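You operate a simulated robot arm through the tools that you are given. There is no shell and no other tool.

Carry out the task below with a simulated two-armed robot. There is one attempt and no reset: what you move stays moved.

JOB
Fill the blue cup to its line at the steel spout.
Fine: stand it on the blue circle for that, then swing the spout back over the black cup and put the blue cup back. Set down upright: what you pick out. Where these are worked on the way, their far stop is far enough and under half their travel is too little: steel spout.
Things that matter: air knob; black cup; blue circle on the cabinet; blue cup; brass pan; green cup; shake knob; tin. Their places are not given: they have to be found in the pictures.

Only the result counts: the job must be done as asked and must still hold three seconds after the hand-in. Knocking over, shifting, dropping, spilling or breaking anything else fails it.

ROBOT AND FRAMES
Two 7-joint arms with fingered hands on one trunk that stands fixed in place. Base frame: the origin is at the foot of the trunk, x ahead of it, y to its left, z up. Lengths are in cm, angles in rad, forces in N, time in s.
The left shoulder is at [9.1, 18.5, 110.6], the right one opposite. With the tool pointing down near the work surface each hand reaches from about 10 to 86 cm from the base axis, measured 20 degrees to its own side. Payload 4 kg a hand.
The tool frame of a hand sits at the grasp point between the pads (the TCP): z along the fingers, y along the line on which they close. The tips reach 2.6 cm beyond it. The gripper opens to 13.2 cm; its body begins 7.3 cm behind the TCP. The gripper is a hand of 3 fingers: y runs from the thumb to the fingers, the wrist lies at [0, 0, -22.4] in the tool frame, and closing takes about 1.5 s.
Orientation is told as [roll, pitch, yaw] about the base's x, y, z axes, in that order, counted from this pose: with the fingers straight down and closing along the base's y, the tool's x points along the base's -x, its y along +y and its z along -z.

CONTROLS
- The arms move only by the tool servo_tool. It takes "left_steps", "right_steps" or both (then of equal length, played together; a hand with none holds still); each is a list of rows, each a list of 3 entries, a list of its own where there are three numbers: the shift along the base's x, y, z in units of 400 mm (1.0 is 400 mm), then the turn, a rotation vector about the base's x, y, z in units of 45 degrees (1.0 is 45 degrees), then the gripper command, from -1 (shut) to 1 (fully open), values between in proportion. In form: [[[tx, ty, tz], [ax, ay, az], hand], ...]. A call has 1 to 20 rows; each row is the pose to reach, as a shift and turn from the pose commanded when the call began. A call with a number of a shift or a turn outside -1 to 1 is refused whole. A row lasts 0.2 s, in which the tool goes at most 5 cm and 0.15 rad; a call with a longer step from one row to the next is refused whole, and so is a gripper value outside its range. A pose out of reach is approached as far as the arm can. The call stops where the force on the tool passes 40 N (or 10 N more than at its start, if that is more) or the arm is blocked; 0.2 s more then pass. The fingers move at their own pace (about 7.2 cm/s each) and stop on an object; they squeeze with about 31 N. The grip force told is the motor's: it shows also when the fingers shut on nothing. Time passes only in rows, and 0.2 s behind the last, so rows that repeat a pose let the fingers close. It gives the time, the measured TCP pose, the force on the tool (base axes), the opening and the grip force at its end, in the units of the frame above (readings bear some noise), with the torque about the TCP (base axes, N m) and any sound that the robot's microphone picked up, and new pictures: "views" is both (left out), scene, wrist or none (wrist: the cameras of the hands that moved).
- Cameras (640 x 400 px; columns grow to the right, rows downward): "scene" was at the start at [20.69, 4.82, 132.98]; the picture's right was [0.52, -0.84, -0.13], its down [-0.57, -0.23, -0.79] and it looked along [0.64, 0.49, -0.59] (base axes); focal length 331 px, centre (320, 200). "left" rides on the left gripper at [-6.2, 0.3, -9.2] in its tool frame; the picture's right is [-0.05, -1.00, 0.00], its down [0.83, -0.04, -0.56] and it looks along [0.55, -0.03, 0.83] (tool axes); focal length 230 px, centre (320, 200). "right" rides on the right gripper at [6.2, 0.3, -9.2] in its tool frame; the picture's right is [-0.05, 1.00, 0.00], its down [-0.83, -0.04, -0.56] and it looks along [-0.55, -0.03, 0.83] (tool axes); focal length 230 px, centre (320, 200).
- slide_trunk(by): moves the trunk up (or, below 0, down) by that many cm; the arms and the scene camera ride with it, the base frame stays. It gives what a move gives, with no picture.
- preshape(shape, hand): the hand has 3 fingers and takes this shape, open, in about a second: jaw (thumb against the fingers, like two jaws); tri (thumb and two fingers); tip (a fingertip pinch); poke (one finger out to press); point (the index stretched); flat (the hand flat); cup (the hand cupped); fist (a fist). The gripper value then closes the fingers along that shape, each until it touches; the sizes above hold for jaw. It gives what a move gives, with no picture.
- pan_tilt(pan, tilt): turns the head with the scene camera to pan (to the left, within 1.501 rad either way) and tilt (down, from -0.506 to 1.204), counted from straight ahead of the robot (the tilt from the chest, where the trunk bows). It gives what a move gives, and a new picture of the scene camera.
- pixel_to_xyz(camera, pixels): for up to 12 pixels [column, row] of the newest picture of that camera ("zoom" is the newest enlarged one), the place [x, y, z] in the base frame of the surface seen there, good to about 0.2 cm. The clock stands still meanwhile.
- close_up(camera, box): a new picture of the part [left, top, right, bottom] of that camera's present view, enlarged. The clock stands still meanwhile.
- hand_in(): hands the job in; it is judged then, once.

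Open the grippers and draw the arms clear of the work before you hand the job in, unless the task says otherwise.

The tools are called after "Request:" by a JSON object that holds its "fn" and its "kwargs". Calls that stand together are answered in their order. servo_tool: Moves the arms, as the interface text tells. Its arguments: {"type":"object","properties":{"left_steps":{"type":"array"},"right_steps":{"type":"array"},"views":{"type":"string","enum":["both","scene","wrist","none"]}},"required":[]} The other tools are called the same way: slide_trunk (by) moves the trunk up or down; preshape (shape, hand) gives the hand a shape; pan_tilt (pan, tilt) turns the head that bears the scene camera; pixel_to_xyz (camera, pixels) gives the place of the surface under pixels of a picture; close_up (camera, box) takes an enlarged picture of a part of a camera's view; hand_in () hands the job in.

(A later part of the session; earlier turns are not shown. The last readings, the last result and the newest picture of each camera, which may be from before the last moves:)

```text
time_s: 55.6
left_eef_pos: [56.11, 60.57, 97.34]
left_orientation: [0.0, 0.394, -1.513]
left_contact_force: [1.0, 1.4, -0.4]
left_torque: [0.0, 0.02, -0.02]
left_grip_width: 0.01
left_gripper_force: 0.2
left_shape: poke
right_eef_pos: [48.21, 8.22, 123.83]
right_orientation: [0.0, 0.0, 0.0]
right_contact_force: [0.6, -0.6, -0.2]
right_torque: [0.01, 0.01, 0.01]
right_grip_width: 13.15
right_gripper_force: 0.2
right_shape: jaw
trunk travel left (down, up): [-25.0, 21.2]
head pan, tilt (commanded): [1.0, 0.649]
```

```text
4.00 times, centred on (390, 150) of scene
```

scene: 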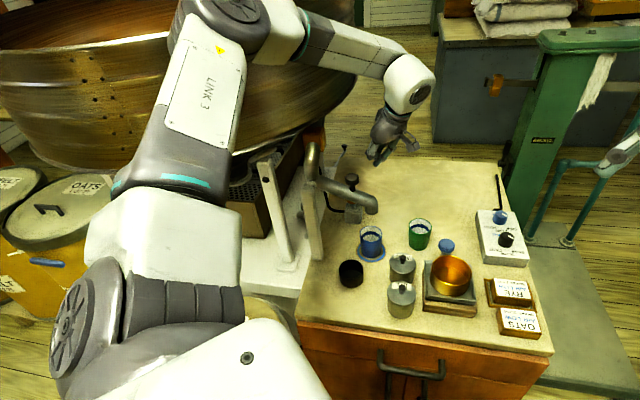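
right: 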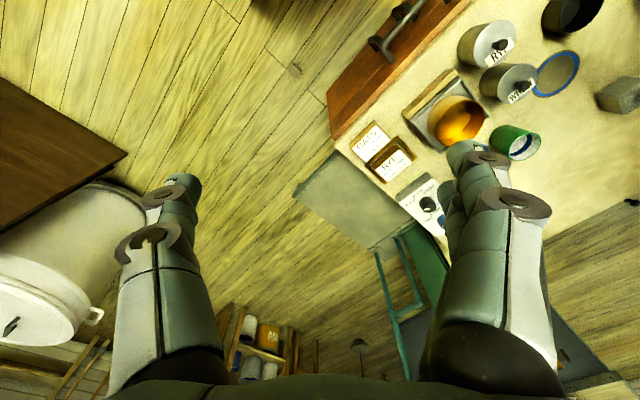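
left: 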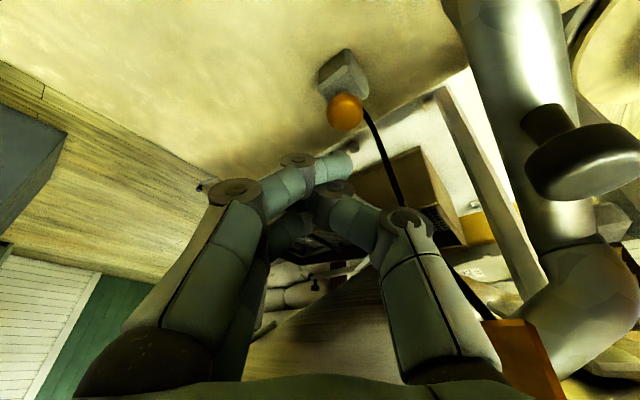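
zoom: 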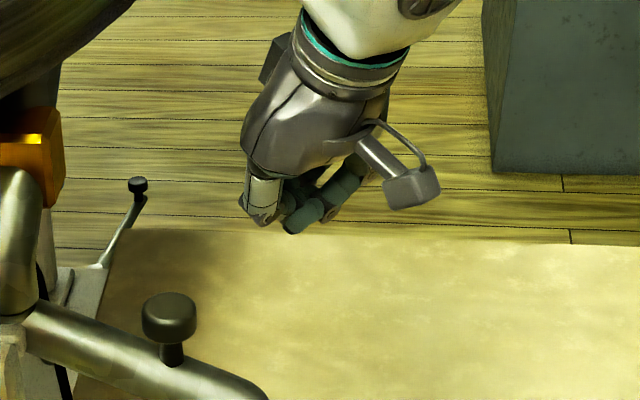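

The poke shape curls inward here. I try "point" (index stretched) instead.

Request:
{"fn": "preshape", "kwargs": {"hand": "left", "shape": "point"}}

Request:
{"fn": "close_up", "kwargs": {"camera": "left", "box": [60, 40, 460, 400]}}

Request:
{"fn": "close_up", "kwargs": {"camera": "scene", "box": [340, 100, 440, 200]}}

```text
time_s: 56.5
left_eef_pos: [56.24, 60.51, 97.3]
left_orientation: [0.0, 0.392, -1.514]
left_contact_force: [0.6, -1.0, -0.3]
left_torque: [0.0, -0.03, -0.01]
left_grip_width: 0.0
left_gripper_force: 0.1
left_shape: point
right_eef_pos: [48.27, 8.07, 123.76]
right_orientation: [0.001, 0.0, 0.0]
right_contact_force: [-0.6, -0.2, 0.3]
right_torque: [0.02, 0.0, 0.04]
right_grip_width: 13.18
right_gripper_force: 0.0
right_shape: jaw
trunk travel left (down, up): [-25.0, 21.2]
head pan, tilt (commanded): [1.0, 0.649]
```

```text
1.11 times, centred on (260, 220) of left
```

zoom: 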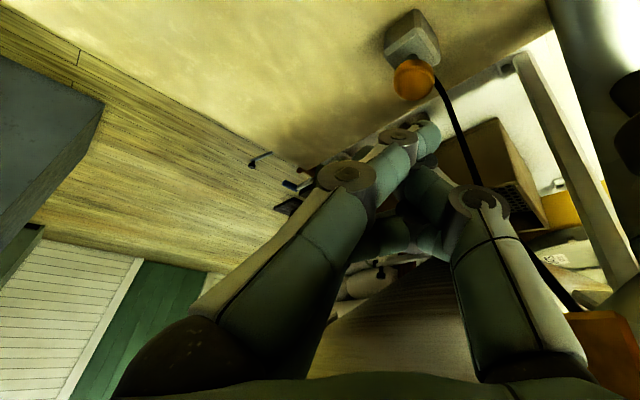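

```text
4.00 times, centred on (390, 150) of scene
```

zoom: 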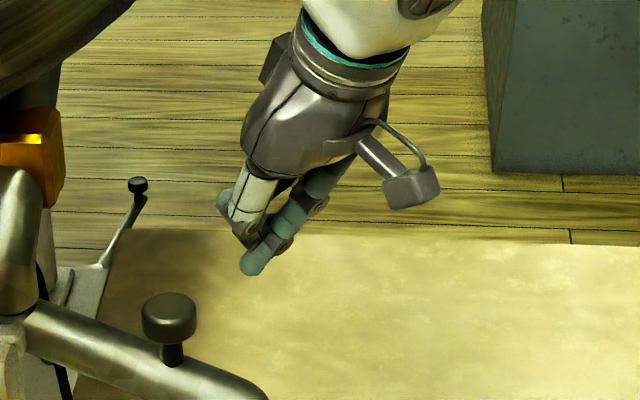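

The "point" shape gives a clearly projecting index finger. I locate its tip.

Request:
{"fn": "pixel_to_xyz", "kwargs": {"camera": "left", "pixels": [[354, 158], [350, 155], [358, 162], [345, 170], [356, 152], [345, 110], [345, 100], [345, 122], [330, 110], [360, 112], [335, 185], [325, 200]]}}

Request:
{"fn": "close_up", "kwargs": {"camera": "left", "box": [290, 60, 420, 200]}}

```text
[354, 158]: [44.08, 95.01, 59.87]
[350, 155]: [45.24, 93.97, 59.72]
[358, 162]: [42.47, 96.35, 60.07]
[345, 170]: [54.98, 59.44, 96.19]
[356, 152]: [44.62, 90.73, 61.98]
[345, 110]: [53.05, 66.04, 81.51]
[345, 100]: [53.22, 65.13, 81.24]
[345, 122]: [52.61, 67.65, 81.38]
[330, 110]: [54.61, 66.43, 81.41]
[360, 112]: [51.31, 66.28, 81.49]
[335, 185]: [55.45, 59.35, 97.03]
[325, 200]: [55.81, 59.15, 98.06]
```

```text
2.86 times, centred on (355, 130) of left
```

zoom: 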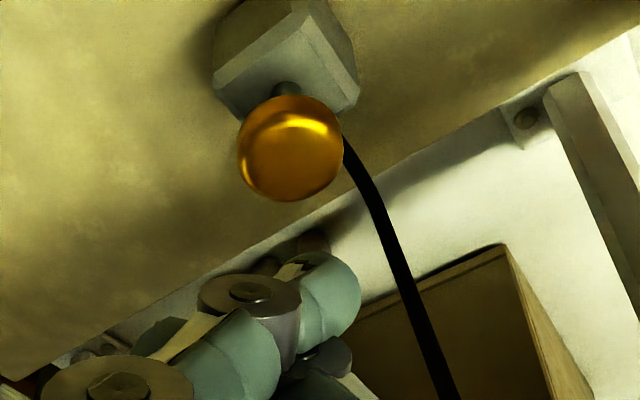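

Request:
{"fn": "pixel_to_xyz", "kwargs": {"camera": "zoom", "pixels": [[335, 285], [350, 285], [320, 270], [335, 320], [345, 265], [325, 300], [350, 300], [300, 290], [290, 140], [290, 110], [290, 180], [255, 150]]}}

```text
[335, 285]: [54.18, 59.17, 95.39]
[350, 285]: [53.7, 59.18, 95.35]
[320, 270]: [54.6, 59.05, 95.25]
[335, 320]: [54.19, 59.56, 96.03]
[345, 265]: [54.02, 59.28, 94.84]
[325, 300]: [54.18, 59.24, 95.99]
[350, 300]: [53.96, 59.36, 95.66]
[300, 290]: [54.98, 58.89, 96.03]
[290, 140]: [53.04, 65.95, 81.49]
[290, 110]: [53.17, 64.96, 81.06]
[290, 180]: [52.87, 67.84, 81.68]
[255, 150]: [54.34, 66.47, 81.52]
```

The index tip is about (−2.1, −0.6, −3.2) from the TCP. I move toward the button in two stages, first to TCP (55, 64, 92).

Request:
{"fn": "servo_tool", "kwargs": {"left_steps": [[[-0.01, 0.03, -0.05], [0, 0, 0], -1], [[-0.02, 0.06, -0.1], [0, 0, 0], -1], [[-0.03, 0.0875, -0.1325], [0, 0, 0], -1], [[-0.03, 0.0875, -0.1325], [0, 0, 0], -1]], "views": "both"}}

Request:
{"fn": "close_up", "kwargs": {"camera": "scene", "box": [300, 100, 440, 290]}}

```text
time_s: 57.5
left_eef_pos: [54.9, 63.9, 92.1]
left_orientation: [0.006, 0.4, -1.507]
left_contact_force: [0.9, -0.9, 0.0]
left_torque: [-0.03, -0.01, 0.01]
left_grip_width: 0.0
left_gripper_force: 0.0
left_shape: point
right_eef_pos: [48.23, 8.19, 123.71]
right_orientation: [0.0, 0.0, 0.0]
right_contact_force: [0.1, 0.2, 0.3]
right_torque: [-0.01, -0.02, 0.01]
right_grip_width: 13.19
right_gripper_force: 0.1
right_shape: jaw
trunk travel left (down, up): [-25.0, 21.2]
head pan, tilt (commanded): [1.0, 0.649]
```

scene: 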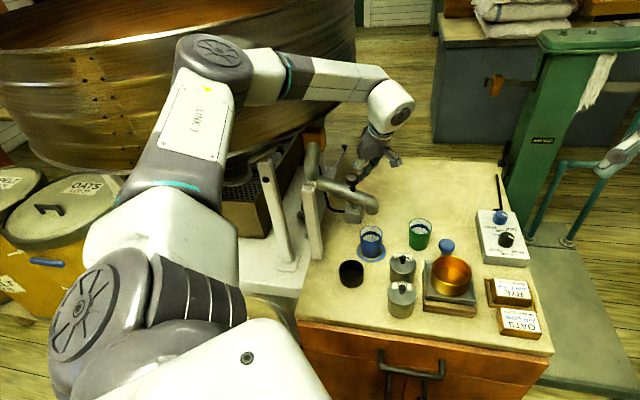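
left: 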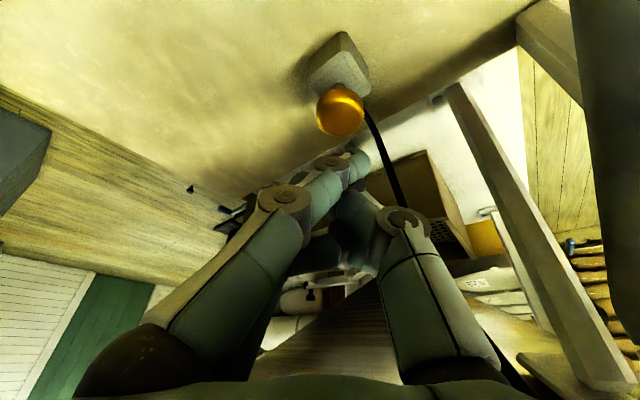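

```text
2.11 times, centred on (370, 195) of scene
```

zoom: 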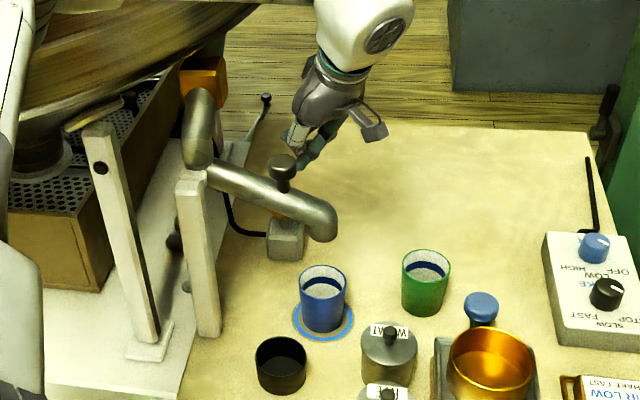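

Request:
{"fn": "pixel_to_xyz", "kwargs": {"camera": "scene", "pixels": [[215, 50], [265, 75], [300, 75], [340, 80], [370, 85], [390, 105], [330, 105], [310, 105], [350, 100], [300, 55], [340, 62], [275, 110]]}}

Request:
{"fn": "pixel_to_xyz", "kwargs": {"camera": "left", "pixels": [[355, 165], [362, 165], [350, 155], [340, 110], [340, 90], [340, 130], [320, 110], [360, 115], [340, 100], [358, 158], [365, 172], [345, 60]]}}

```text
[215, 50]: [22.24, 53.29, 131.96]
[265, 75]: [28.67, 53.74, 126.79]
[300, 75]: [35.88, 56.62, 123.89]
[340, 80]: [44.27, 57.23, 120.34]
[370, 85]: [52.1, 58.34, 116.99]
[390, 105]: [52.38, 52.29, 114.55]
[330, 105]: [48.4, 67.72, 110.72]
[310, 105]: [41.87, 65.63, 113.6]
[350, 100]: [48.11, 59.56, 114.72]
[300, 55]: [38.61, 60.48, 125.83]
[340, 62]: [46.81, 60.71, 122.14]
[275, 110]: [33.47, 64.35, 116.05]
```

```text
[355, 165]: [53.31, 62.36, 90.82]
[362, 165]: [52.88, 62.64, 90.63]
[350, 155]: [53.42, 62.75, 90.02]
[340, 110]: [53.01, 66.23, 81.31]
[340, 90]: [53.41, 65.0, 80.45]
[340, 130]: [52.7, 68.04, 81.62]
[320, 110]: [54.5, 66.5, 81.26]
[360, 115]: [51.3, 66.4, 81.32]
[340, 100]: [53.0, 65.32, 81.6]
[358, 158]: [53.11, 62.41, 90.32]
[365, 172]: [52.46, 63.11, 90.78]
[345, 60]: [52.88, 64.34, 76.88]
```

The forearm comes within ~2 cm of the hopper, so I tilt the hand 12° more (wrist toward me) as I come closer to the button.

Request:
{"fn": "servo_tool", "kwargs": {"left_steps": [[[0.0, 0.0, -0.01], [0.09, 0, 0], -1], [[0.0, 0.01, -0.03], [0.18, 0, 0], -1], [[0.0, 0.0275, -0.0775], [0.267, 0, 0], -1], [[0.0, 0.0275, -0.0775], [0.267, 0, 0], -1]], "views": "both"}}

Request:
{"fn": "close_up", "kwargs": {"camera": "scene", "box": [300, 100, 440, 290]}}

Request:
{"fn": "close_up", "kwargs": {"camera": "left", "box": [290, 60, 420, 200]}}

```text
time_s: 58.5
left_eef_pos: [54.74, 65.08, 88.88]
left_orientation: [0.015, 0.602, -1.506]
left_contact_force: [-0.6, -0.5, 0.0]
left_torque: [0.0, -0.02, -0.01]
left_grip_width: 0.0
left_gripper_force: 0.2
left_shape: point
right_eef_pos: [48.14, 8.15, 123.8]
right_orientation: [0.001, 0.002, 0.001]
right_contact_force: [-0.8, 0.4, 0.2]
right_torque: [0.03, 0.0, -0.05]
right_grip_width: 13.18
right_gripper_force: 0.1
right_shape: jaw
trunk travel left (down, up): [-25.0, 21.2]
head pan, tilt (commanded): [1.0, 0.649]
```

scene: 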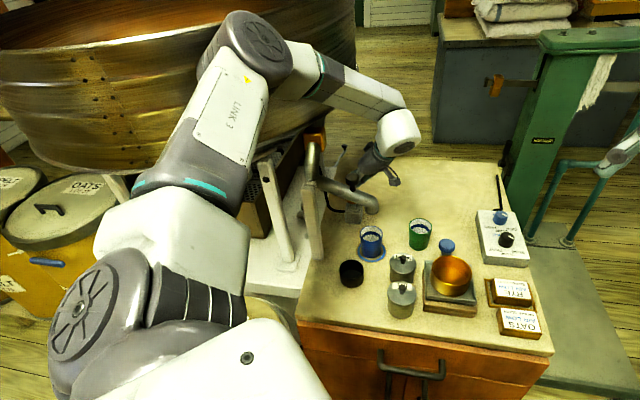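
left: 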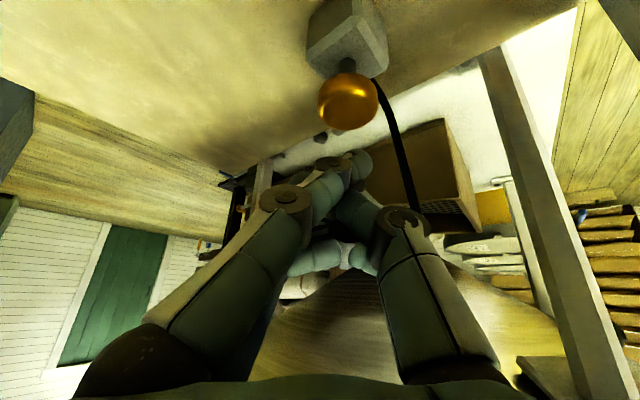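

```text
2.11 times, centred on (370, 195) of scene
```

zoom: 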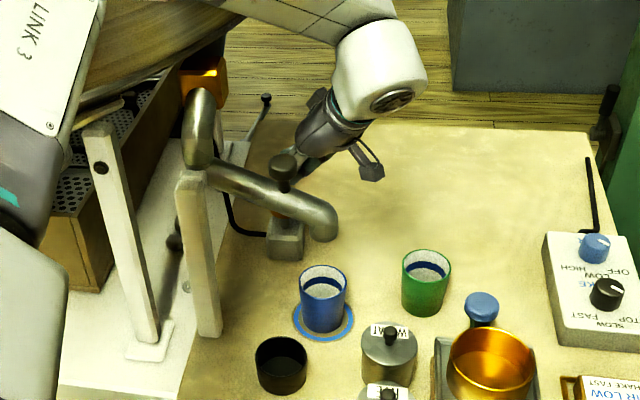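

```text
2.86 times, centred on (355, 130) of left
```

zoom: 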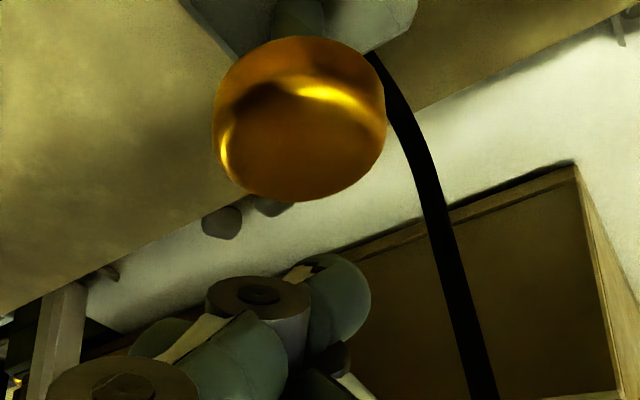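

The arm is clear now. I measure the index tip and button positions in this zoom.

Request:
{"fn": "pixel_to_xyz", "kwargs": {"camera": "zoom", "pixels": [[345, 275], [360, 300], [350, 260], [335, 300], [320, 268], [300, 120], [300, 70], [300, 170], [230, 120], [375, 120], [300, 195], [365, 285]]}}

```text
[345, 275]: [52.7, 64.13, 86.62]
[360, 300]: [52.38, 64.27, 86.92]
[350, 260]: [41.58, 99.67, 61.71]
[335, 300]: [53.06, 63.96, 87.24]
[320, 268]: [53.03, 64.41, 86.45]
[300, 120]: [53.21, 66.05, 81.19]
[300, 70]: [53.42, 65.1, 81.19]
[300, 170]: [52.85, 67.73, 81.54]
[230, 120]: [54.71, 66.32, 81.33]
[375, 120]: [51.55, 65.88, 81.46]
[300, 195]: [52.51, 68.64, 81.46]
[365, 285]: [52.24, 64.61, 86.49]
```

Tip is ≈(52.6, 64.8, 85.7); the button is at (53.1, 66.4, 81.5). I move over it and down to just above contact.

Request:
{"fn": "servo_tool", "kwargs": {"left_steps": [[[0.0125, 0.0375, -0.02], [0, 0, 0], -1], [[0.0125, 0.0375, -0.06], [0, 0, 0], -1], [[0.0125, 0.0375, -0.0825], [0, 0, 0], -1], [[0.0125, 0.0375, -0.0825], [0, 0, 0], -1]], "views": "both"}}

Request:
{"fn": "close_up", "kwargs": {"camera": "left", "box": [290, 60, 420, 200]}}

Request:
{"fn": "close_up", "kwargs": {"camera": "scene", "box": [310, 160, 410, 290]}}

```text
time_s: 59.5
left_eef_pos: [55.38, 66.57, 85.82]
left_orientation: [0.014, 0.601, -1.506]
left_contact_force: [1.0, 1.1, -0.5]
left_torque: [-0.02, -0.01, 0.0]
left_grip_width: 0.0
left_gripper_force: 0.0
left_shape: point
right_eef_pos: [48.24, 8.22, 123.72]
right_orientation: [0.001, 0.0, -0.001]
right_contact_force: [0.3, -0.1, 0.0]
right_torque: [0.01, 0.02, -0.01]
right_grip_width: 13.2
right_gripper_force: 0.1
right_shape: jaw
trunk travel left (down, up): [-25.0, 21.2]
head pan, tilt (commanded): [1.0, 0.649]
```

scene: 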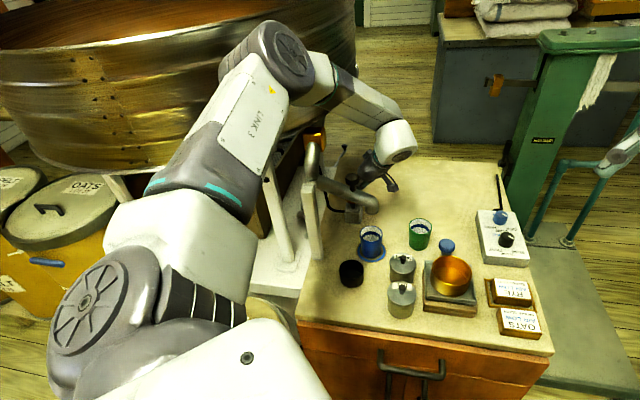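
left: 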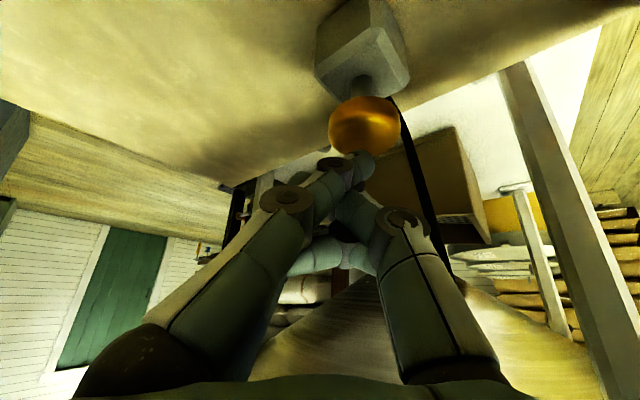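

```text
2.86 times, centred on (355, 130) of left
```

zoom: 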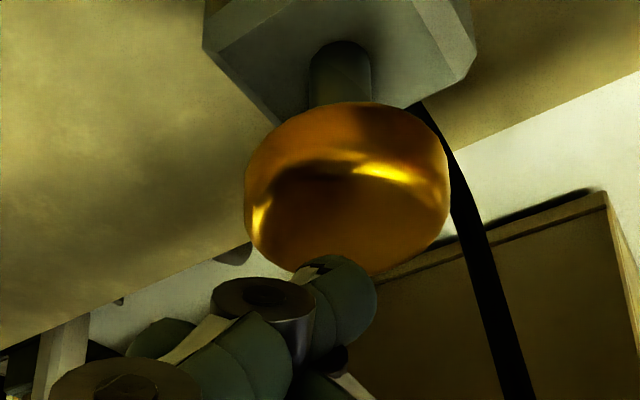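

```text
3.08 times, centred on (360, 225) of scene
```

zoom: 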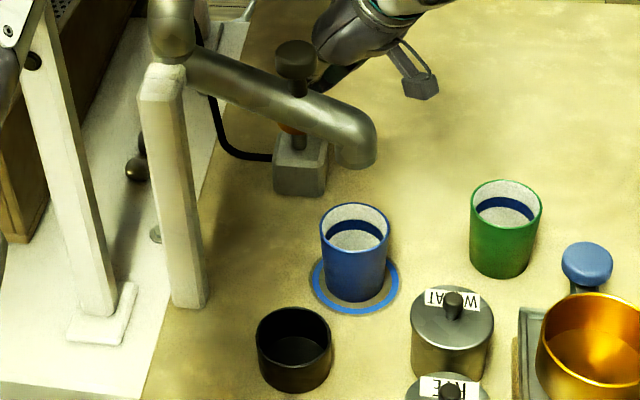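

The picture is upside down here: the index tip (345,285) is right above the button's top. I check its depth, then press down gently.

Request:
{"fn": "pixel_to_xyz", "kwargs": {"camera": "zoom", "pixels": [[345, 275], [350, 300], [330, 290], [365, 300], [347, 190], [347, 240], [347, 260], [347, 110], [347, 150], [420, 230], [270, 230], [340, 70]]}}

```text
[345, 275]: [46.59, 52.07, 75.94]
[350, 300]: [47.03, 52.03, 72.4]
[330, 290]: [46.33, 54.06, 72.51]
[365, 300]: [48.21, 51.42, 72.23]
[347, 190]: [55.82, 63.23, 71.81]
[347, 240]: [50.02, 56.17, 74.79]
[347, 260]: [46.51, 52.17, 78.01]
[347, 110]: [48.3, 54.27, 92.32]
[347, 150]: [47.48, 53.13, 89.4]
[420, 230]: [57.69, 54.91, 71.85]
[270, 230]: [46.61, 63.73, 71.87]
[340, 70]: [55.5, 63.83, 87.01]
```

Request:
{"fn": "pixel_to_xyz", "kwargs": {"camera": "left", "pixels": [[364, 159], [366, 165], [360, 160], [370, 165], [364, 126], [364, 145], [364, 105], [364, 115], [345, 126], [390, 126], [364, 150], [364, 154]]}}

```text
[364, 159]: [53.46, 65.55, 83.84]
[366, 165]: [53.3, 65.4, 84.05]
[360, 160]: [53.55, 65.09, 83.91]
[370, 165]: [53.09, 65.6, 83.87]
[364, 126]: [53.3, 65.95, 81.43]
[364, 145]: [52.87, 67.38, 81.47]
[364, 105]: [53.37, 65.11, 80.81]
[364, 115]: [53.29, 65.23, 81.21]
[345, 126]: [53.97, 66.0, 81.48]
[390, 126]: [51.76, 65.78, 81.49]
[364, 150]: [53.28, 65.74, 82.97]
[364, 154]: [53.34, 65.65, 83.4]
```

The tip is ~1.2 cm above the button. I press: down 1.7 cm in small steps, watching force, sound and the cup.

Request:
{"fn": "servo_tool", "kwargs": {"left_steps": [[[0, 0, -0.02], [0, 0, 0], -1], [[0, 0, -0.032], [0, 0, 0], -1], [[0, 0, -0.042], [0, 0, 0], -1]], "views": "both"}}

Request:
{"fn": "close_up", "kwargs": {"camera": "scene", "box": [330, 190, 400, 270]}}

Request:
{"fn": "close_up", "kwargs": {"camera": "left", "box": [290, 60, 420, 200]}}

```text
time_s: 60.3
left_eef_pos: [55.37, 66.5, 83.97]
left_orientation: [0.016, 0.603, -1.506]
left_contact_force: [0.0, -1.4, 2.3]
left_torque: [-0.02, 0.0, -0.01]
left_grip_width: 0.0
left_gripper_force: 0.2
left_shape: point
right_eef_pos: [48.24, 8.16, 123.86]
right_orientation: [0.001, 0.001, 0.001]
right_contact_force: [-0.2, -0.4, 0.1]
right_torque: [-0.02, 0.0, -0.02]
right_grip_width: 13.2
right_gripper_force: 0.0
right_shape: jaw
trunk travel left (down, up): [-25.0, 21.2]
head pan, tilt (commanded): [1.0, 0.649]
```

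scene: 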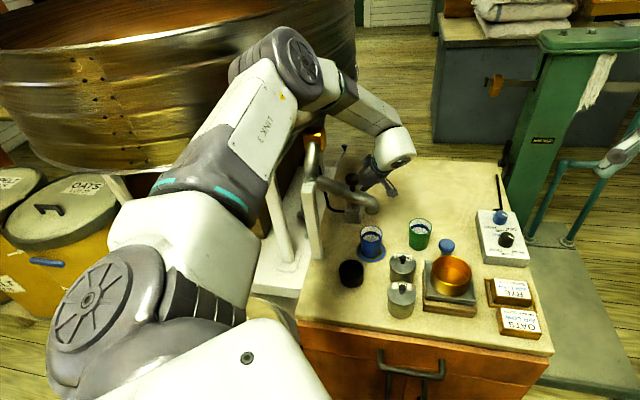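
left: 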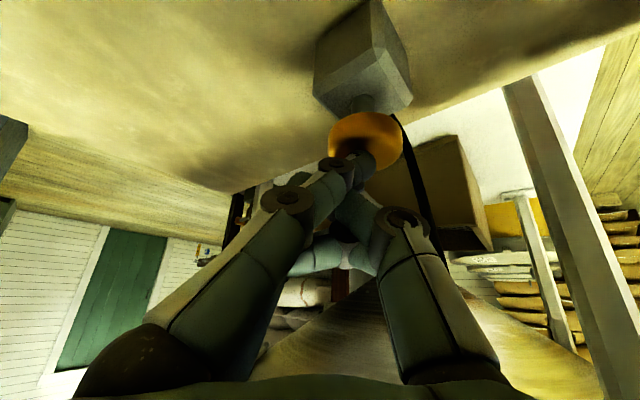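

```text
5.00 times, centred on (365, 230) of scene
```

zoom: 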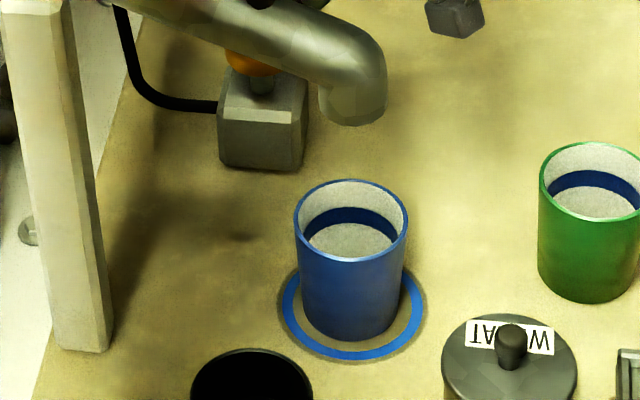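

```text
2.86 times, centred on (355, 130) of left
```

zoom: 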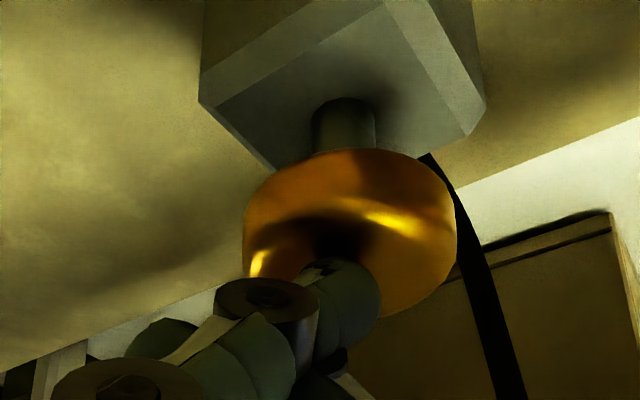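

Contact with 2.3 N. I press further in steps of a few millimetres.

Request:
{"fn": "servo_tool", "kwargs": {"left_steps": [[[0, 0, -0.006], [0, 0, 0], -1], [[0, 0, -0.013], [0, 0, 0], -1]], "views": "both"}}

Request:
{"fn": "close_up", "kwargs": {"camera": "scene", "box": [330, 190, 400, 270]}}

Request:
{"fn": "close_up", "kwargs": {"camera": "left", "box": [290, 60, 420, 200]}}

```text
time_s: 60.9
left_eef_pos: [55.47, 66.56, 83.39]
left_orientation: [0.015, 0.602, -1.506]
left_contact_force: [0.4, 0.5, 3.2]
left_torque: [-0.01, 0.0, -0.02]
left_grip_width: 0.01
left_gripper_force: 0.2
left_shape: point
right_eef_pos: [48.22, 8.08, 123.9]
right_orientation: [0.001, 0.002, -0.001]
right_contact_force: [-1.6, 0.0, 0.3]
right_torque: [-0.02, -0.01, 0.02]
right_grip_width: 13.18
right_gripper_force: 0.0
right_shape: jaw
trunk travel left (down, up): [-25.0, 21.2]
head pan, tilt (commanded): [1.0, 0.649]
```

scene: 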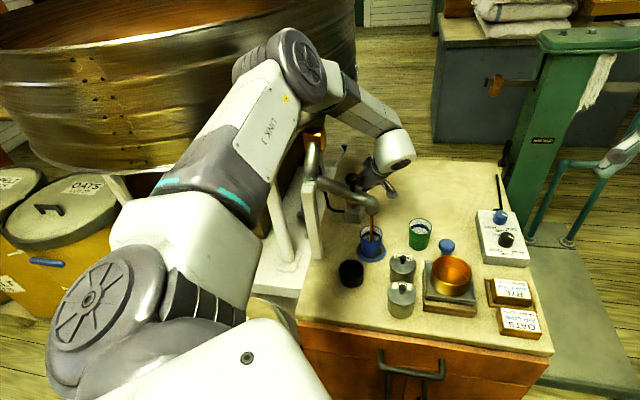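
left: 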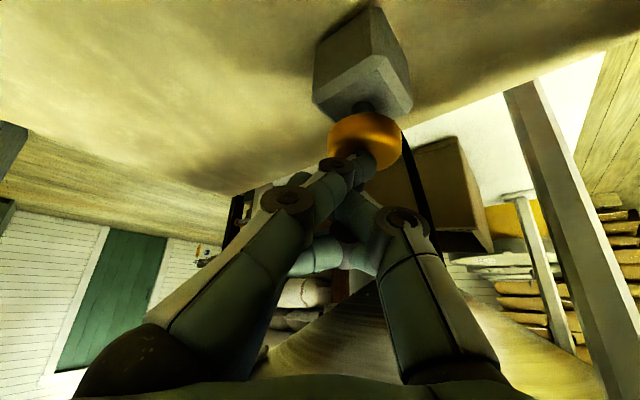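

```text
5.00 times, centred on (365, 230) of scene
```

zoom: 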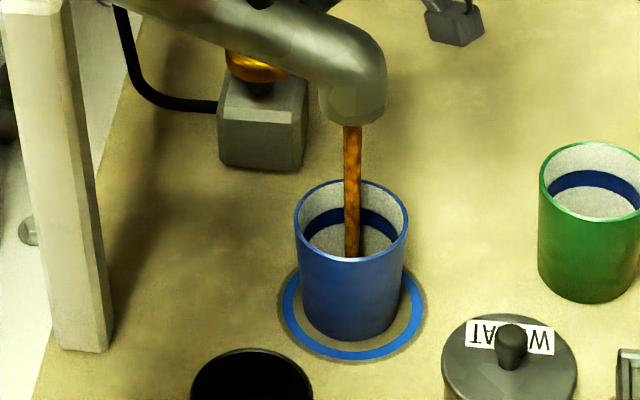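

```text
2.86 times, centred on (355, 130) of left
```

zoom: 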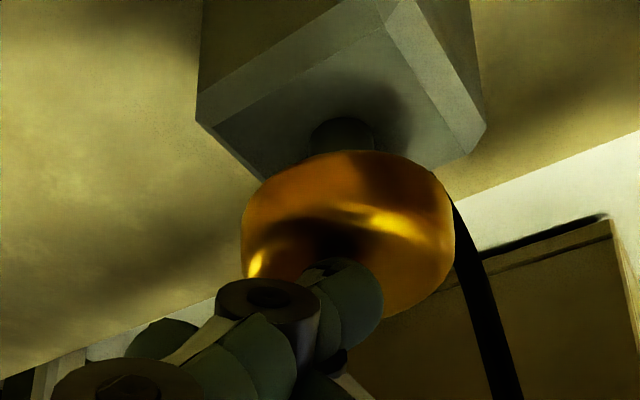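

Grain is pouring from the spout into the blue cup at (352,185). I hold the button for a short moment and watch the level.

Request:
{"fn": "servo_tool", "kwargs": {"left_steps": [[[0, 0, 0], [0, 0, 0], -1], [[0, 0, 0], [0, 0, 0], -1]], "views": "scene"}}

Request:
{"fn": "close_up", "kwargs": {"camera": "scene", "box": [350, 210, 390, 260]}}

```text
time_s: 61.5
left_eef_pos: [55.39, 66.66, 83.57]
left_orientation: [0.017, 0.603, -1.508]
left_contact_force: [1.1, -0.2, 3.4]
left_torque: [0.0, 0.06, 0.02]
left_grip_width: 0.02
left_gripper_force: 0.1
left_shape: point
right_eef_pos: [48.23, 8.09, 123.85]
right_orientation: [0.0, -0.001, 0.001]
right_contact_force: [-0.3, 0.3, -0.3]
right_torque: [0.02, 0.02, 0.02]
right_grip_width: 13.17
right_gripper_force: 0.0
right_shape: jaw
trunk travel left (down, up): [-25.0, 21.2]
head pan, tilt (commanded): [1.0, 0.649]
```

scene: 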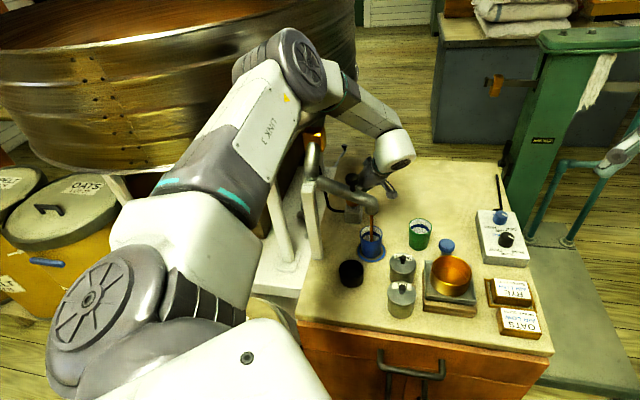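

```text
8.00 times, centred on (370, 235) of scene
```

zoom: 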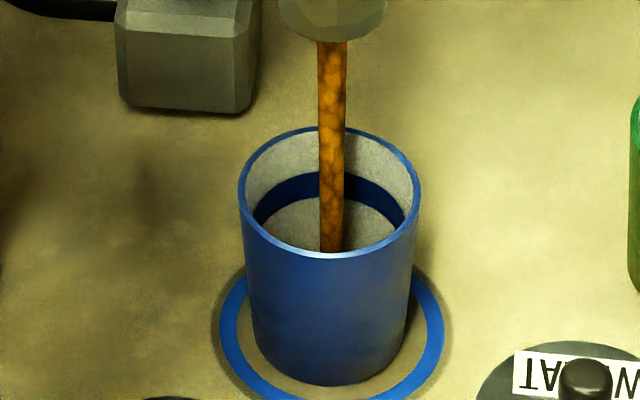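

The level is still below sight. I test whether releasing the button stops the flow, by lifting the finger 1.2 cm.

Request:
{"fn": "servo_tool", "kwargs": {"left_steps": [[[0, 0, 0.03], [0, 0, 0], -1]], "views": "scene"}}

Request:
{"fn": "close_up", "kwargs": {"camera": "scene", "box": [350, 210, 390, 260]}}

```text
time_s: 61.9
left_eef_pos: [55.5, 66.52, 84.73]
left_orientation: [0.014, 0.601, -1.508]
left_contact_force: [0.7, -0.2, 0.7]
left_torque: [0.01, -0.02, -0.03]
left_grip_width: 0.01
left_gripper_force: 0.1
left_shape: point
right_eef_pos: [48.24, 8.16, 123.78]
right_orientation: [0.001, 0.0, 0.001]
right_contact_force: [-0.5, -0.1, -0.3]
right_torque: [0.0, 0.05, 0.0]
right_grip_width: 13.2
right_gripper_force: 0.0
right_shape: jaw
trunk travel left (down, up): [-25.0, 21.2]
head pan, tilt (commanded): [1.0, 0.649]
```

scene: 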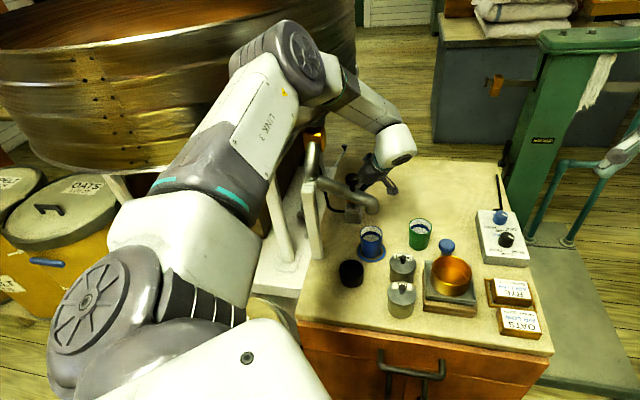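

```text
8.00 times, centred on (370, 235) of scene
```

zoom: 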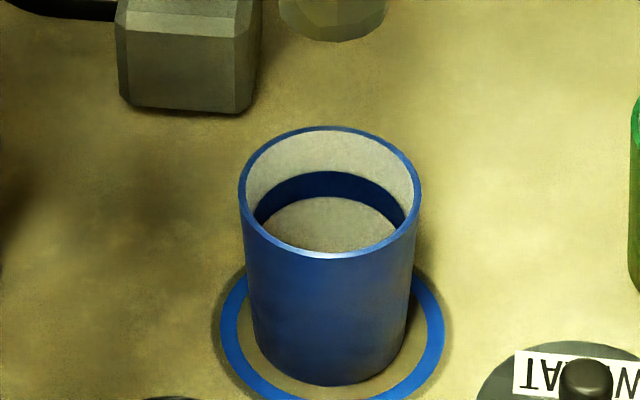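

Releasing stops the flow. I measure the line band's height on the inner wall so I know the target level.

Request:
{"fn": "pixel_to_xyz", "kwargs": {"camera": "zoom", "pixels": [[330, 130], [330, 160], [330, 170], [330, 175], [330, 180], [330, 190], [330, 196], [330, 200], [330, 205], [330, 225], [330, 240], [330, 248]]}}

```text
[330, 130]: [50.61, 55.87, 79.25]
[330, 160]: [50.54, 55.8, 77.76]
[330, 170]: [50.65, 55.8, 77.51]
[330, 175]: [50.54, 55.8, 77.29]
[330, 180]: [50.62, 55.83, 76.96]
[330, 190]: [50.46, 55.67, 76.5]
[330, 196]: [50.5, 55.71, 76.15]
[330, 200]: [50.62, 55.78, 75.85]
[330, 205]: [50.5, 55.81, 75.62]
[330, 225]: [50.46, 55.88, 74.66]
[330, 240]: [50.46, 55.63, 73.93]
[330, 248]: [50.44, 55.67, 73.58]
```

The band spans z≈76.1–77.45 (centre ≈76.8). I press again and hold about 1 s, then read the level.

Request:
{"fn": "servo_tool", "kwargs": {"left_steps": [[[0, 0, -0.03], [0, 0, 0], -1], [[0, 0, -0.03], [0, 0, 0], -1], [[0, 0, -0.03], [0, 0, 0], -1], [[0, 0, -0.03], [0, 0, 0], -1], [[0, 0, -0.03], [0, 0, 0], -1]], "views": "scene"}}

Request:
{"fn": "close_up", "kwargs": {"camera": "scene", "box": [350, 210, 390, 260]}}

```text
time_s: 63.1
left_eef_pos: [55.41, 66.43, 83.57]
left_orientation: [0.016, 0.602, -1.506]
left_contact_force: [0.0, 1.2, 2.0]
left_torque: [0.03, 0.04, 0.03]
left_grip_width: 0.0
left_gripper_force: 0.0
left_shape: point
right_eef_pos: [48.2, 8.09, 123.82]
right_orientation: [0.001, 0.002, 0.0]
right_contact_force: [-0.4, 0.0, 0.0]
right_torque: [0.0, -0.02, 0.02]
right_grip_width: 13.18
right_gripper_force: 0.0
right_shape: jaw
trunk travel left (down, up): [-25.0, 21.2]
head pan, tilt (commanded): [1.0, 0.649]
```

scene: 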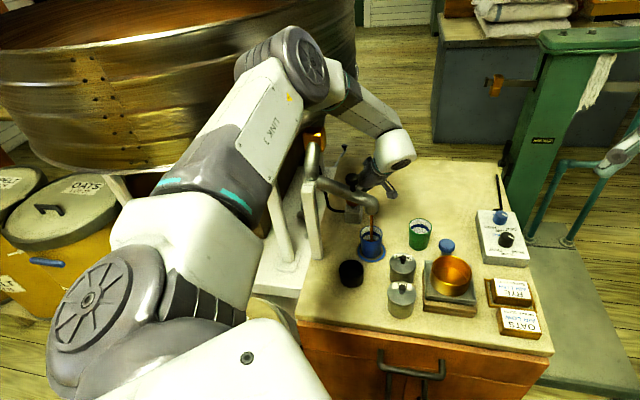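

```text
8.00 times, centred on (370, 235) of scene
```

zoom: 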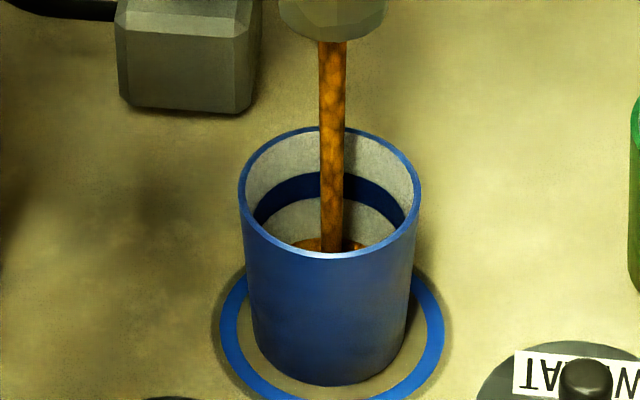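

The grain surface shows at row ≈240 (z≈74.0), rising about 0.8 cm/s. I hold the button for ~2.2 s more and re-check.

Request:
{"fn": "servo_tool", "kwargs": {"left_steps": [[[0, 0, 0], [0, 0, 0], -1], [[0, 0, 0], [0, 0, 0], -1], [[0, 0, 0], [0, 0, 0], -1], [[0, 0, 0], [0, 0, 0], -1], [[0, 0, 0], [0, 0, 0], -1], [[0, 0, 0], [0, 0, 0], -1], [[0, 0, 0], [0, 0, 0], -1], [[0, 0, 0], [0, 0, 0], -1], [[0, 0, 0], [0, 0, 0], -1]], "views": "scene"}}

Request:
{"fn": "close_up", "kwargs": {"camera": "scene", "box": [350, 210, 390, 260]}}

```text
time_s: 65.1
left_eef_pos: [55.24, 66.56, 83.47]
left_orientation: [0.015, 0.603, -1.505]
left_contact_force: [1.8, -0.4, 3.0]
left_torque: [0.02, 0.02, 0.01]
left_grip_width: 0.02
left_gripper_force: 0.1
left_shape: point
right_eef_pos: [48.22, 8.18, 123.84]
right_orientation: [0.0, 0.0, -0.001]
right_contact_force: [0.6, -0.2, 0.1]
right_torque: [0.02, -0.02, -0.02]
right_grip_width: 13.17
right_gripper_force: 0.1
right_shape: jaw
trunk travel left (down, up): [-25.0, 21.2]
head pan, tilt (commanded): [1.0, 0.649]
```

scene: 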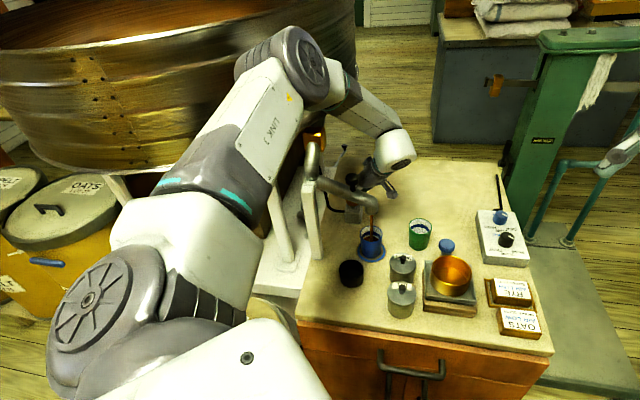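

```text
8.00 times, centred on (370, 235) of scene
```

zoom: 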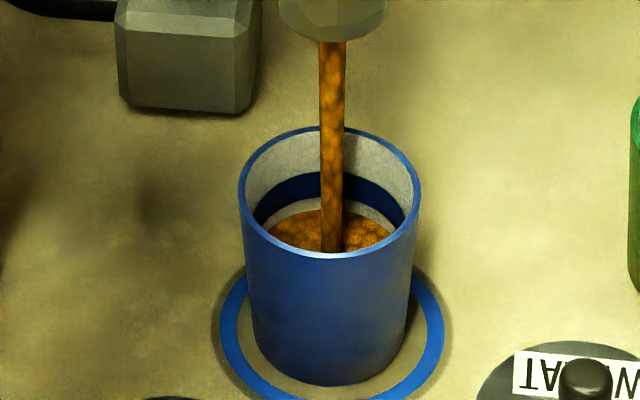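

Surface far edge is at row ≈211 (z≈75.3), rising ~0.67 cm/s. I hold ~1.2 s more and check again.

Request:
{"fn": "servo_tool", "kwargs": {"left_steps": [[[0, 0, 0], [0, 0, 0], -1], [[0, 0, 0], [0, 0, 0], -1], [[0, 0, 0], [0, 0, 0], -1], [[0, 0, 0], [0, 0, 0], -1], [[0, 0, 0], [0, 0, 0], -1]], "views": "scene"}}

Request:
{"fn": "close_up", "kwargs": {"camera": "scene", "box": [350, 210, 390, 260]}}

```text
time_s: 66.3
left_eef_pos: [55.39, 66.42, 83.46]
left_orientation: [0.017, 0.602, -1.507]
left_contact_force: [0.4, 0.3, 1.7]
left_torque: [-0.01, 0.01, -0.03]
left_grip_width: 0.01
left_gripper_force: 0.2
left_shape: point
right_eef_pos: [48.26, 8.07, 123.87]
right_orientation: [0.0, 0.0, 0.0]
right_contact_force: [1.0, 1.7, -0.3]
right_torque: [-0.01, 0.0, -0.03]
right_grip_width: 13.18
right_gripper_force: 0.1
right_shape: jaw
trunk travel left (down, up): [-25.0, 21.2]
head pan, tilt (commanded): [1.0, 0.649]
```

scene: 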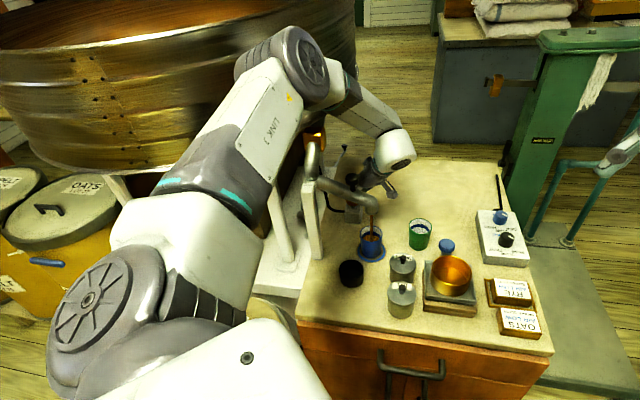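

```text
8.00 times, centred on (370, 235) of scene
```

zoom: 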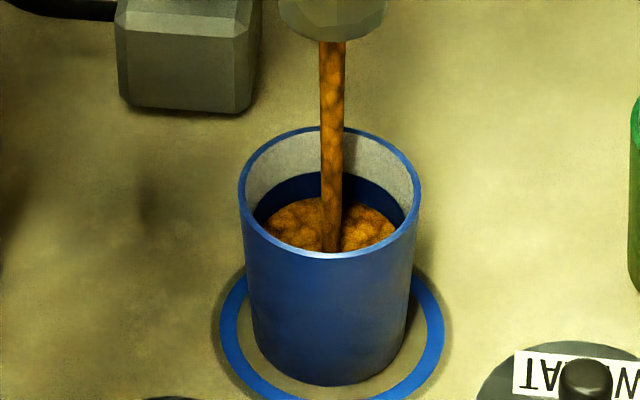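

The surface (row ≈198, z≈76.05) is at the lower edge of the band. I hold 0.7 s more, then release in the same call and look.

Request:
{"fn": "servo_tool", "kwargs": {"left_steps": [[[0, 0, 0], [0, 0, 0], -1], [[0, 0, 0], [0, 0, 0], -1], [[0, 0, 0], [0, 0, 0], -1], [[0, 0, 0.03], [0, 0, 0], -1], [[0, 0, 0.04], [0, 0, 0], -1]], "views": "scene"}}

Request:
{"fn": "close_up", "kwargs": {"camera": "scene", "box": [350, 210, 390, 260]}}

```text
time_s: 67.5
left_eef_pos: [55.44, 66.51, 85.07]
left_orientation: [0.013, 0.602, -1.505]
left_contact_force: [0.3, -0.3, 0.7]
left_torque: [0.02, -0.01, -0.01]
left_grip_width: 0.0
left_gripper_force: 0.0
left_shape: point
right_eef_pos: [48.23, 8.07, 123.84]
right_orientation: [-0.001, 0.001, 0.001]
right_contact_force: [0.8, 1.5, 0.3]
right_torque: [0.02, 0.02, -0.01]
right_grip_width: 13.21
right_gripper_force: 0.0
right_shape: jaw
trunk travel left (down, up): [-25.0, 21.2]
head pan, tilt (commanded): [1.0, 0.649]
```

scene: 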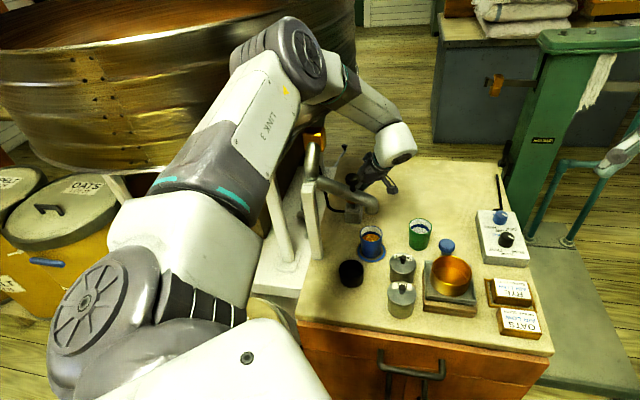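

```text
8.00 times, centred on (370, 235) of scene
```

zoom: 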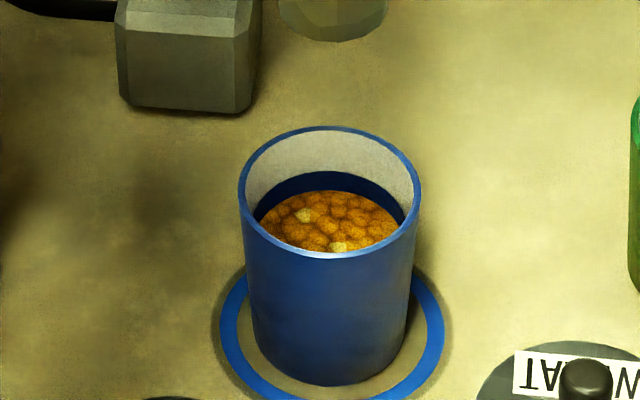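

Flow is stopped, with the surface's far edge at row ≈190. I read its height.

Request:
{"fn": "pixel_to_xyz", "kwargs": {"camera": "zoom", "pixels": [[330, 195], [330, 210], [300, 220], [360, 220], [330, 235], [280, 210], [385, 210], [330, 187], [330, 184], [330, 173], [270, 210], [398, 215]]}}

Request:
{"fn": "close_up", "kwargs": {"camera": "scene", "box": [360, 222, 384, 246]}}

```text
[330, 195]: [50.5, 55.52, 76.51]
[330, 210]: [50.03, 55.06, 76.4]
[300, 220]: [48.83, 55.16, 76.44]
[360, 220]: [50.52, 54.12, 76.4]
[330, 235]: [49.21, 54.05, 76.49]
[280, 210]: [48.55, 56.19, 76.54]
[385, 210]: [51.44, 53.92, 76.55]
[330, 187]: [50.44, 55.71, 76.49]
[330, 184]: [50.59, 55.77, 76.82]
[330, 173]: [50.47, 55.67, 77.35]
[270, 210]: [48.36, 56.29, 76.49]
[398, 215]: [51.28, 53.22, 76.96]
```

```text
16.00 times, centred on (372, 234) of scene
```

zoom: 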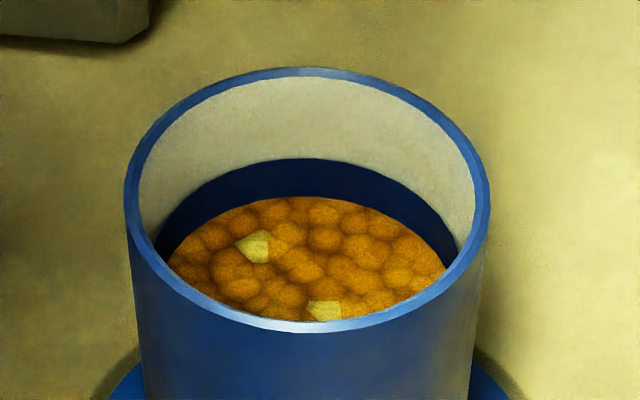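

Surface z≈76.47; the band's centre is ≈76.75. I give one short press (~0.35 s) to bring it to mid-line.

Request:
{"fn": "servo_tool", "kwargs": {"left_steps": [[[0, 0, -0.04], [0, 0, 0], -1], [[0, 0, -0.04], [0, 0, 0], -1], [[0, 0, 0.0], [0, 0, 0], -1], [[0, 0, 0.0], [0, 0, 0], -1]], "views": "scene"}}

Request:
{"fn": "close_up", "kwargs": {"camera": "scene", "box": [360, 222, 384, 246]}}

```text
time_s: 68.5
left_eef_pos: [55.54, 66.66, 84.92]
left_orientation: [0.014, 0.601, -1.507]
left_contact_force: [0.9, 0.8, 0.2]
left_torque: [-0.02, -0.01, 0.0]
left_grip_width: 0.0
left_gripper_force: 0.1
left_shape: point
right_eef_pos: [48.24, 8.21, 123.77]
right_orientation: [0.002, 0.0, 0.0]
right_contact_force: [-0.3, -0.1, 0.4]
right_torque: [0.02, 0.0, -0.01]
right_grip_width: 13.17
right_gripper_force: 0.1
right_shape: jaw
trunk travel left (down, up): [-25.0, 21.2]
head pan, tilt (commanded): [1.0, 0.649]
```

scene: 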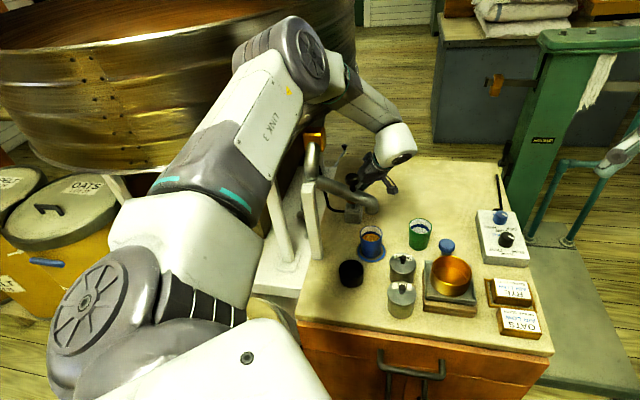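

```text
16.00 times, centred on (372, 234) of scene
```

zoom: 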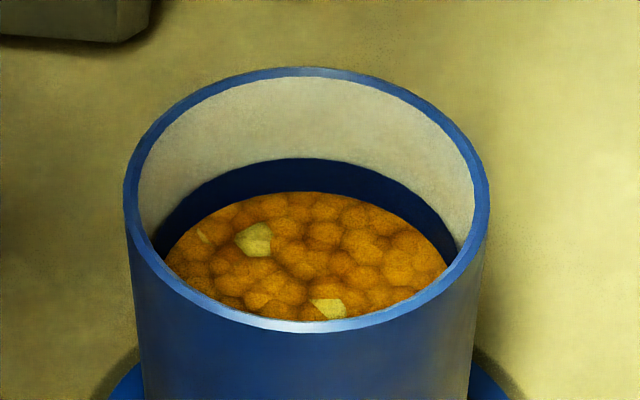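

Request:
{"fn": "pixel_to_xyz", "kwargs": {"camera": "zoom", "pixels": [[310, 200], [310, 230], [250, 230], [370, 230], [310, 270], [220, 240], [410, 240], [310, 185], [310, 165], [310, 155], [310, 160], [310, 80]]}}

```text
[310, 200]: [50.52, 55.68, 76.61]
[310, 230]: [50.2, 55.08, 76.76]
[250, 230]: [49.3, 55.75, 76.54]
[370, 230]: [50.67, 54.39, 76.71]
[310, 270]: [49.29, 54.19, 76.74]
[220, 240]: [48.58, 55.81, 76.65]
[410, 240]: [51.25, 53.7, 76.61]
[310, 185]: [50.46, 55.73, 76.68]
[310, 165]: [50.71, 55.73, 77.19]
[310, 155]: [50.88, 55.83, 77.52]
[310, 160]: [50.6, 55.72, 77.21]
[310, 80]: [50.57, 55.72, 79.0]
```

The level reads ≈76.67, the middle of the line band, and the flow is off. Now I withdraw the finger from the button, back the way it came.

Request:
{"fn": "servo_tool", "kwargs": {"left_steps": [[[0, -0.005, 0.05], [0, 0, 0], -1], [[0, -0.03, 0.12], [-0.05, 0, 0], -1], [[0, -0.06, 0.19], [-0.13, 0, 0], -1], [[0, -0.1, 0.26], [-0.2, 0, 0], -1], [[0, -0.1375, 0.32], [-0.267, 0, 0], -1], [[0, -0.1375, 0.35], [-0.267, 0, 0], -1], [[0, -0.1375, 0.35], [-0.267, 0, 0], -1]], "views": "both"}}

Request:
{"fn": "close_up", "kwargs": {"camera": "scene", "box": [310, 130, 430, 290]}}

```text
time_s: 70.1
left_eef_pos: [55.56, 61.14, 99.07]
left_orientation: [-0.001, 0.392, -1.514]
left_contact_force: [0.5, -0.5, -0.8]
left_torque: [-0.03, 0.02, 0.03]
left_grip_width: 0.0
left_gripper_force: 0.0
left_shape: point
right_eef_pos: [48.26, 8.17, 123.77]
right_orientation: [0.0, 0.0, -0.002]
right_contact_force: [0.2, -0.1, -0.2]
right_torque: [-0.01, -0.02, 0.0]
right_grip_width: 13.18
right_gripper_force: 0.1
right_shape: jaw
trunk travel left (down, up): [-25.0, 21.2]
head pan, tilt (commanded): [1.0, 0.649]
```

scene: 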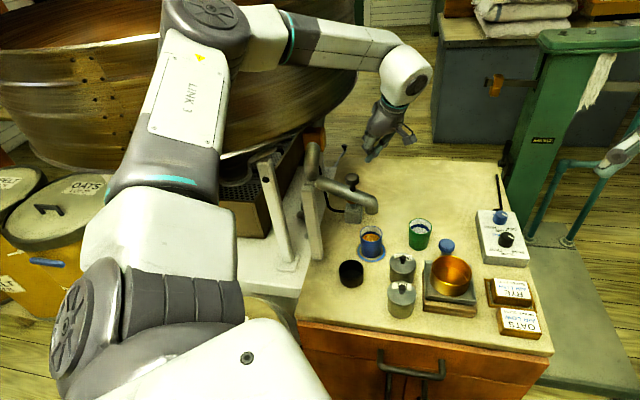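
left: 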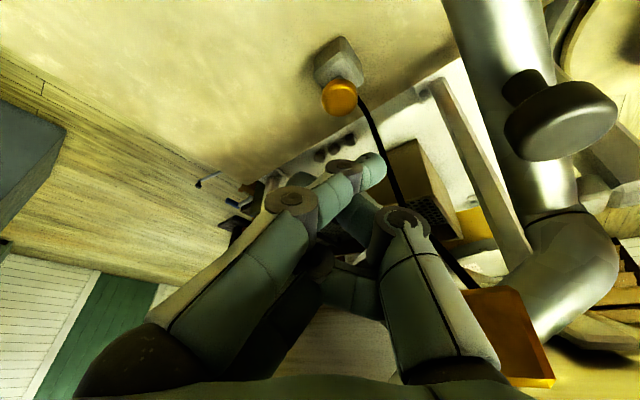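

```text
2.50 times, centred on (370, 210) of scene
```

zoom: 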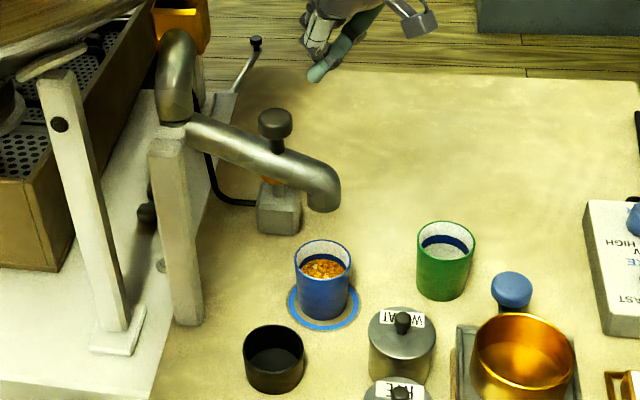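

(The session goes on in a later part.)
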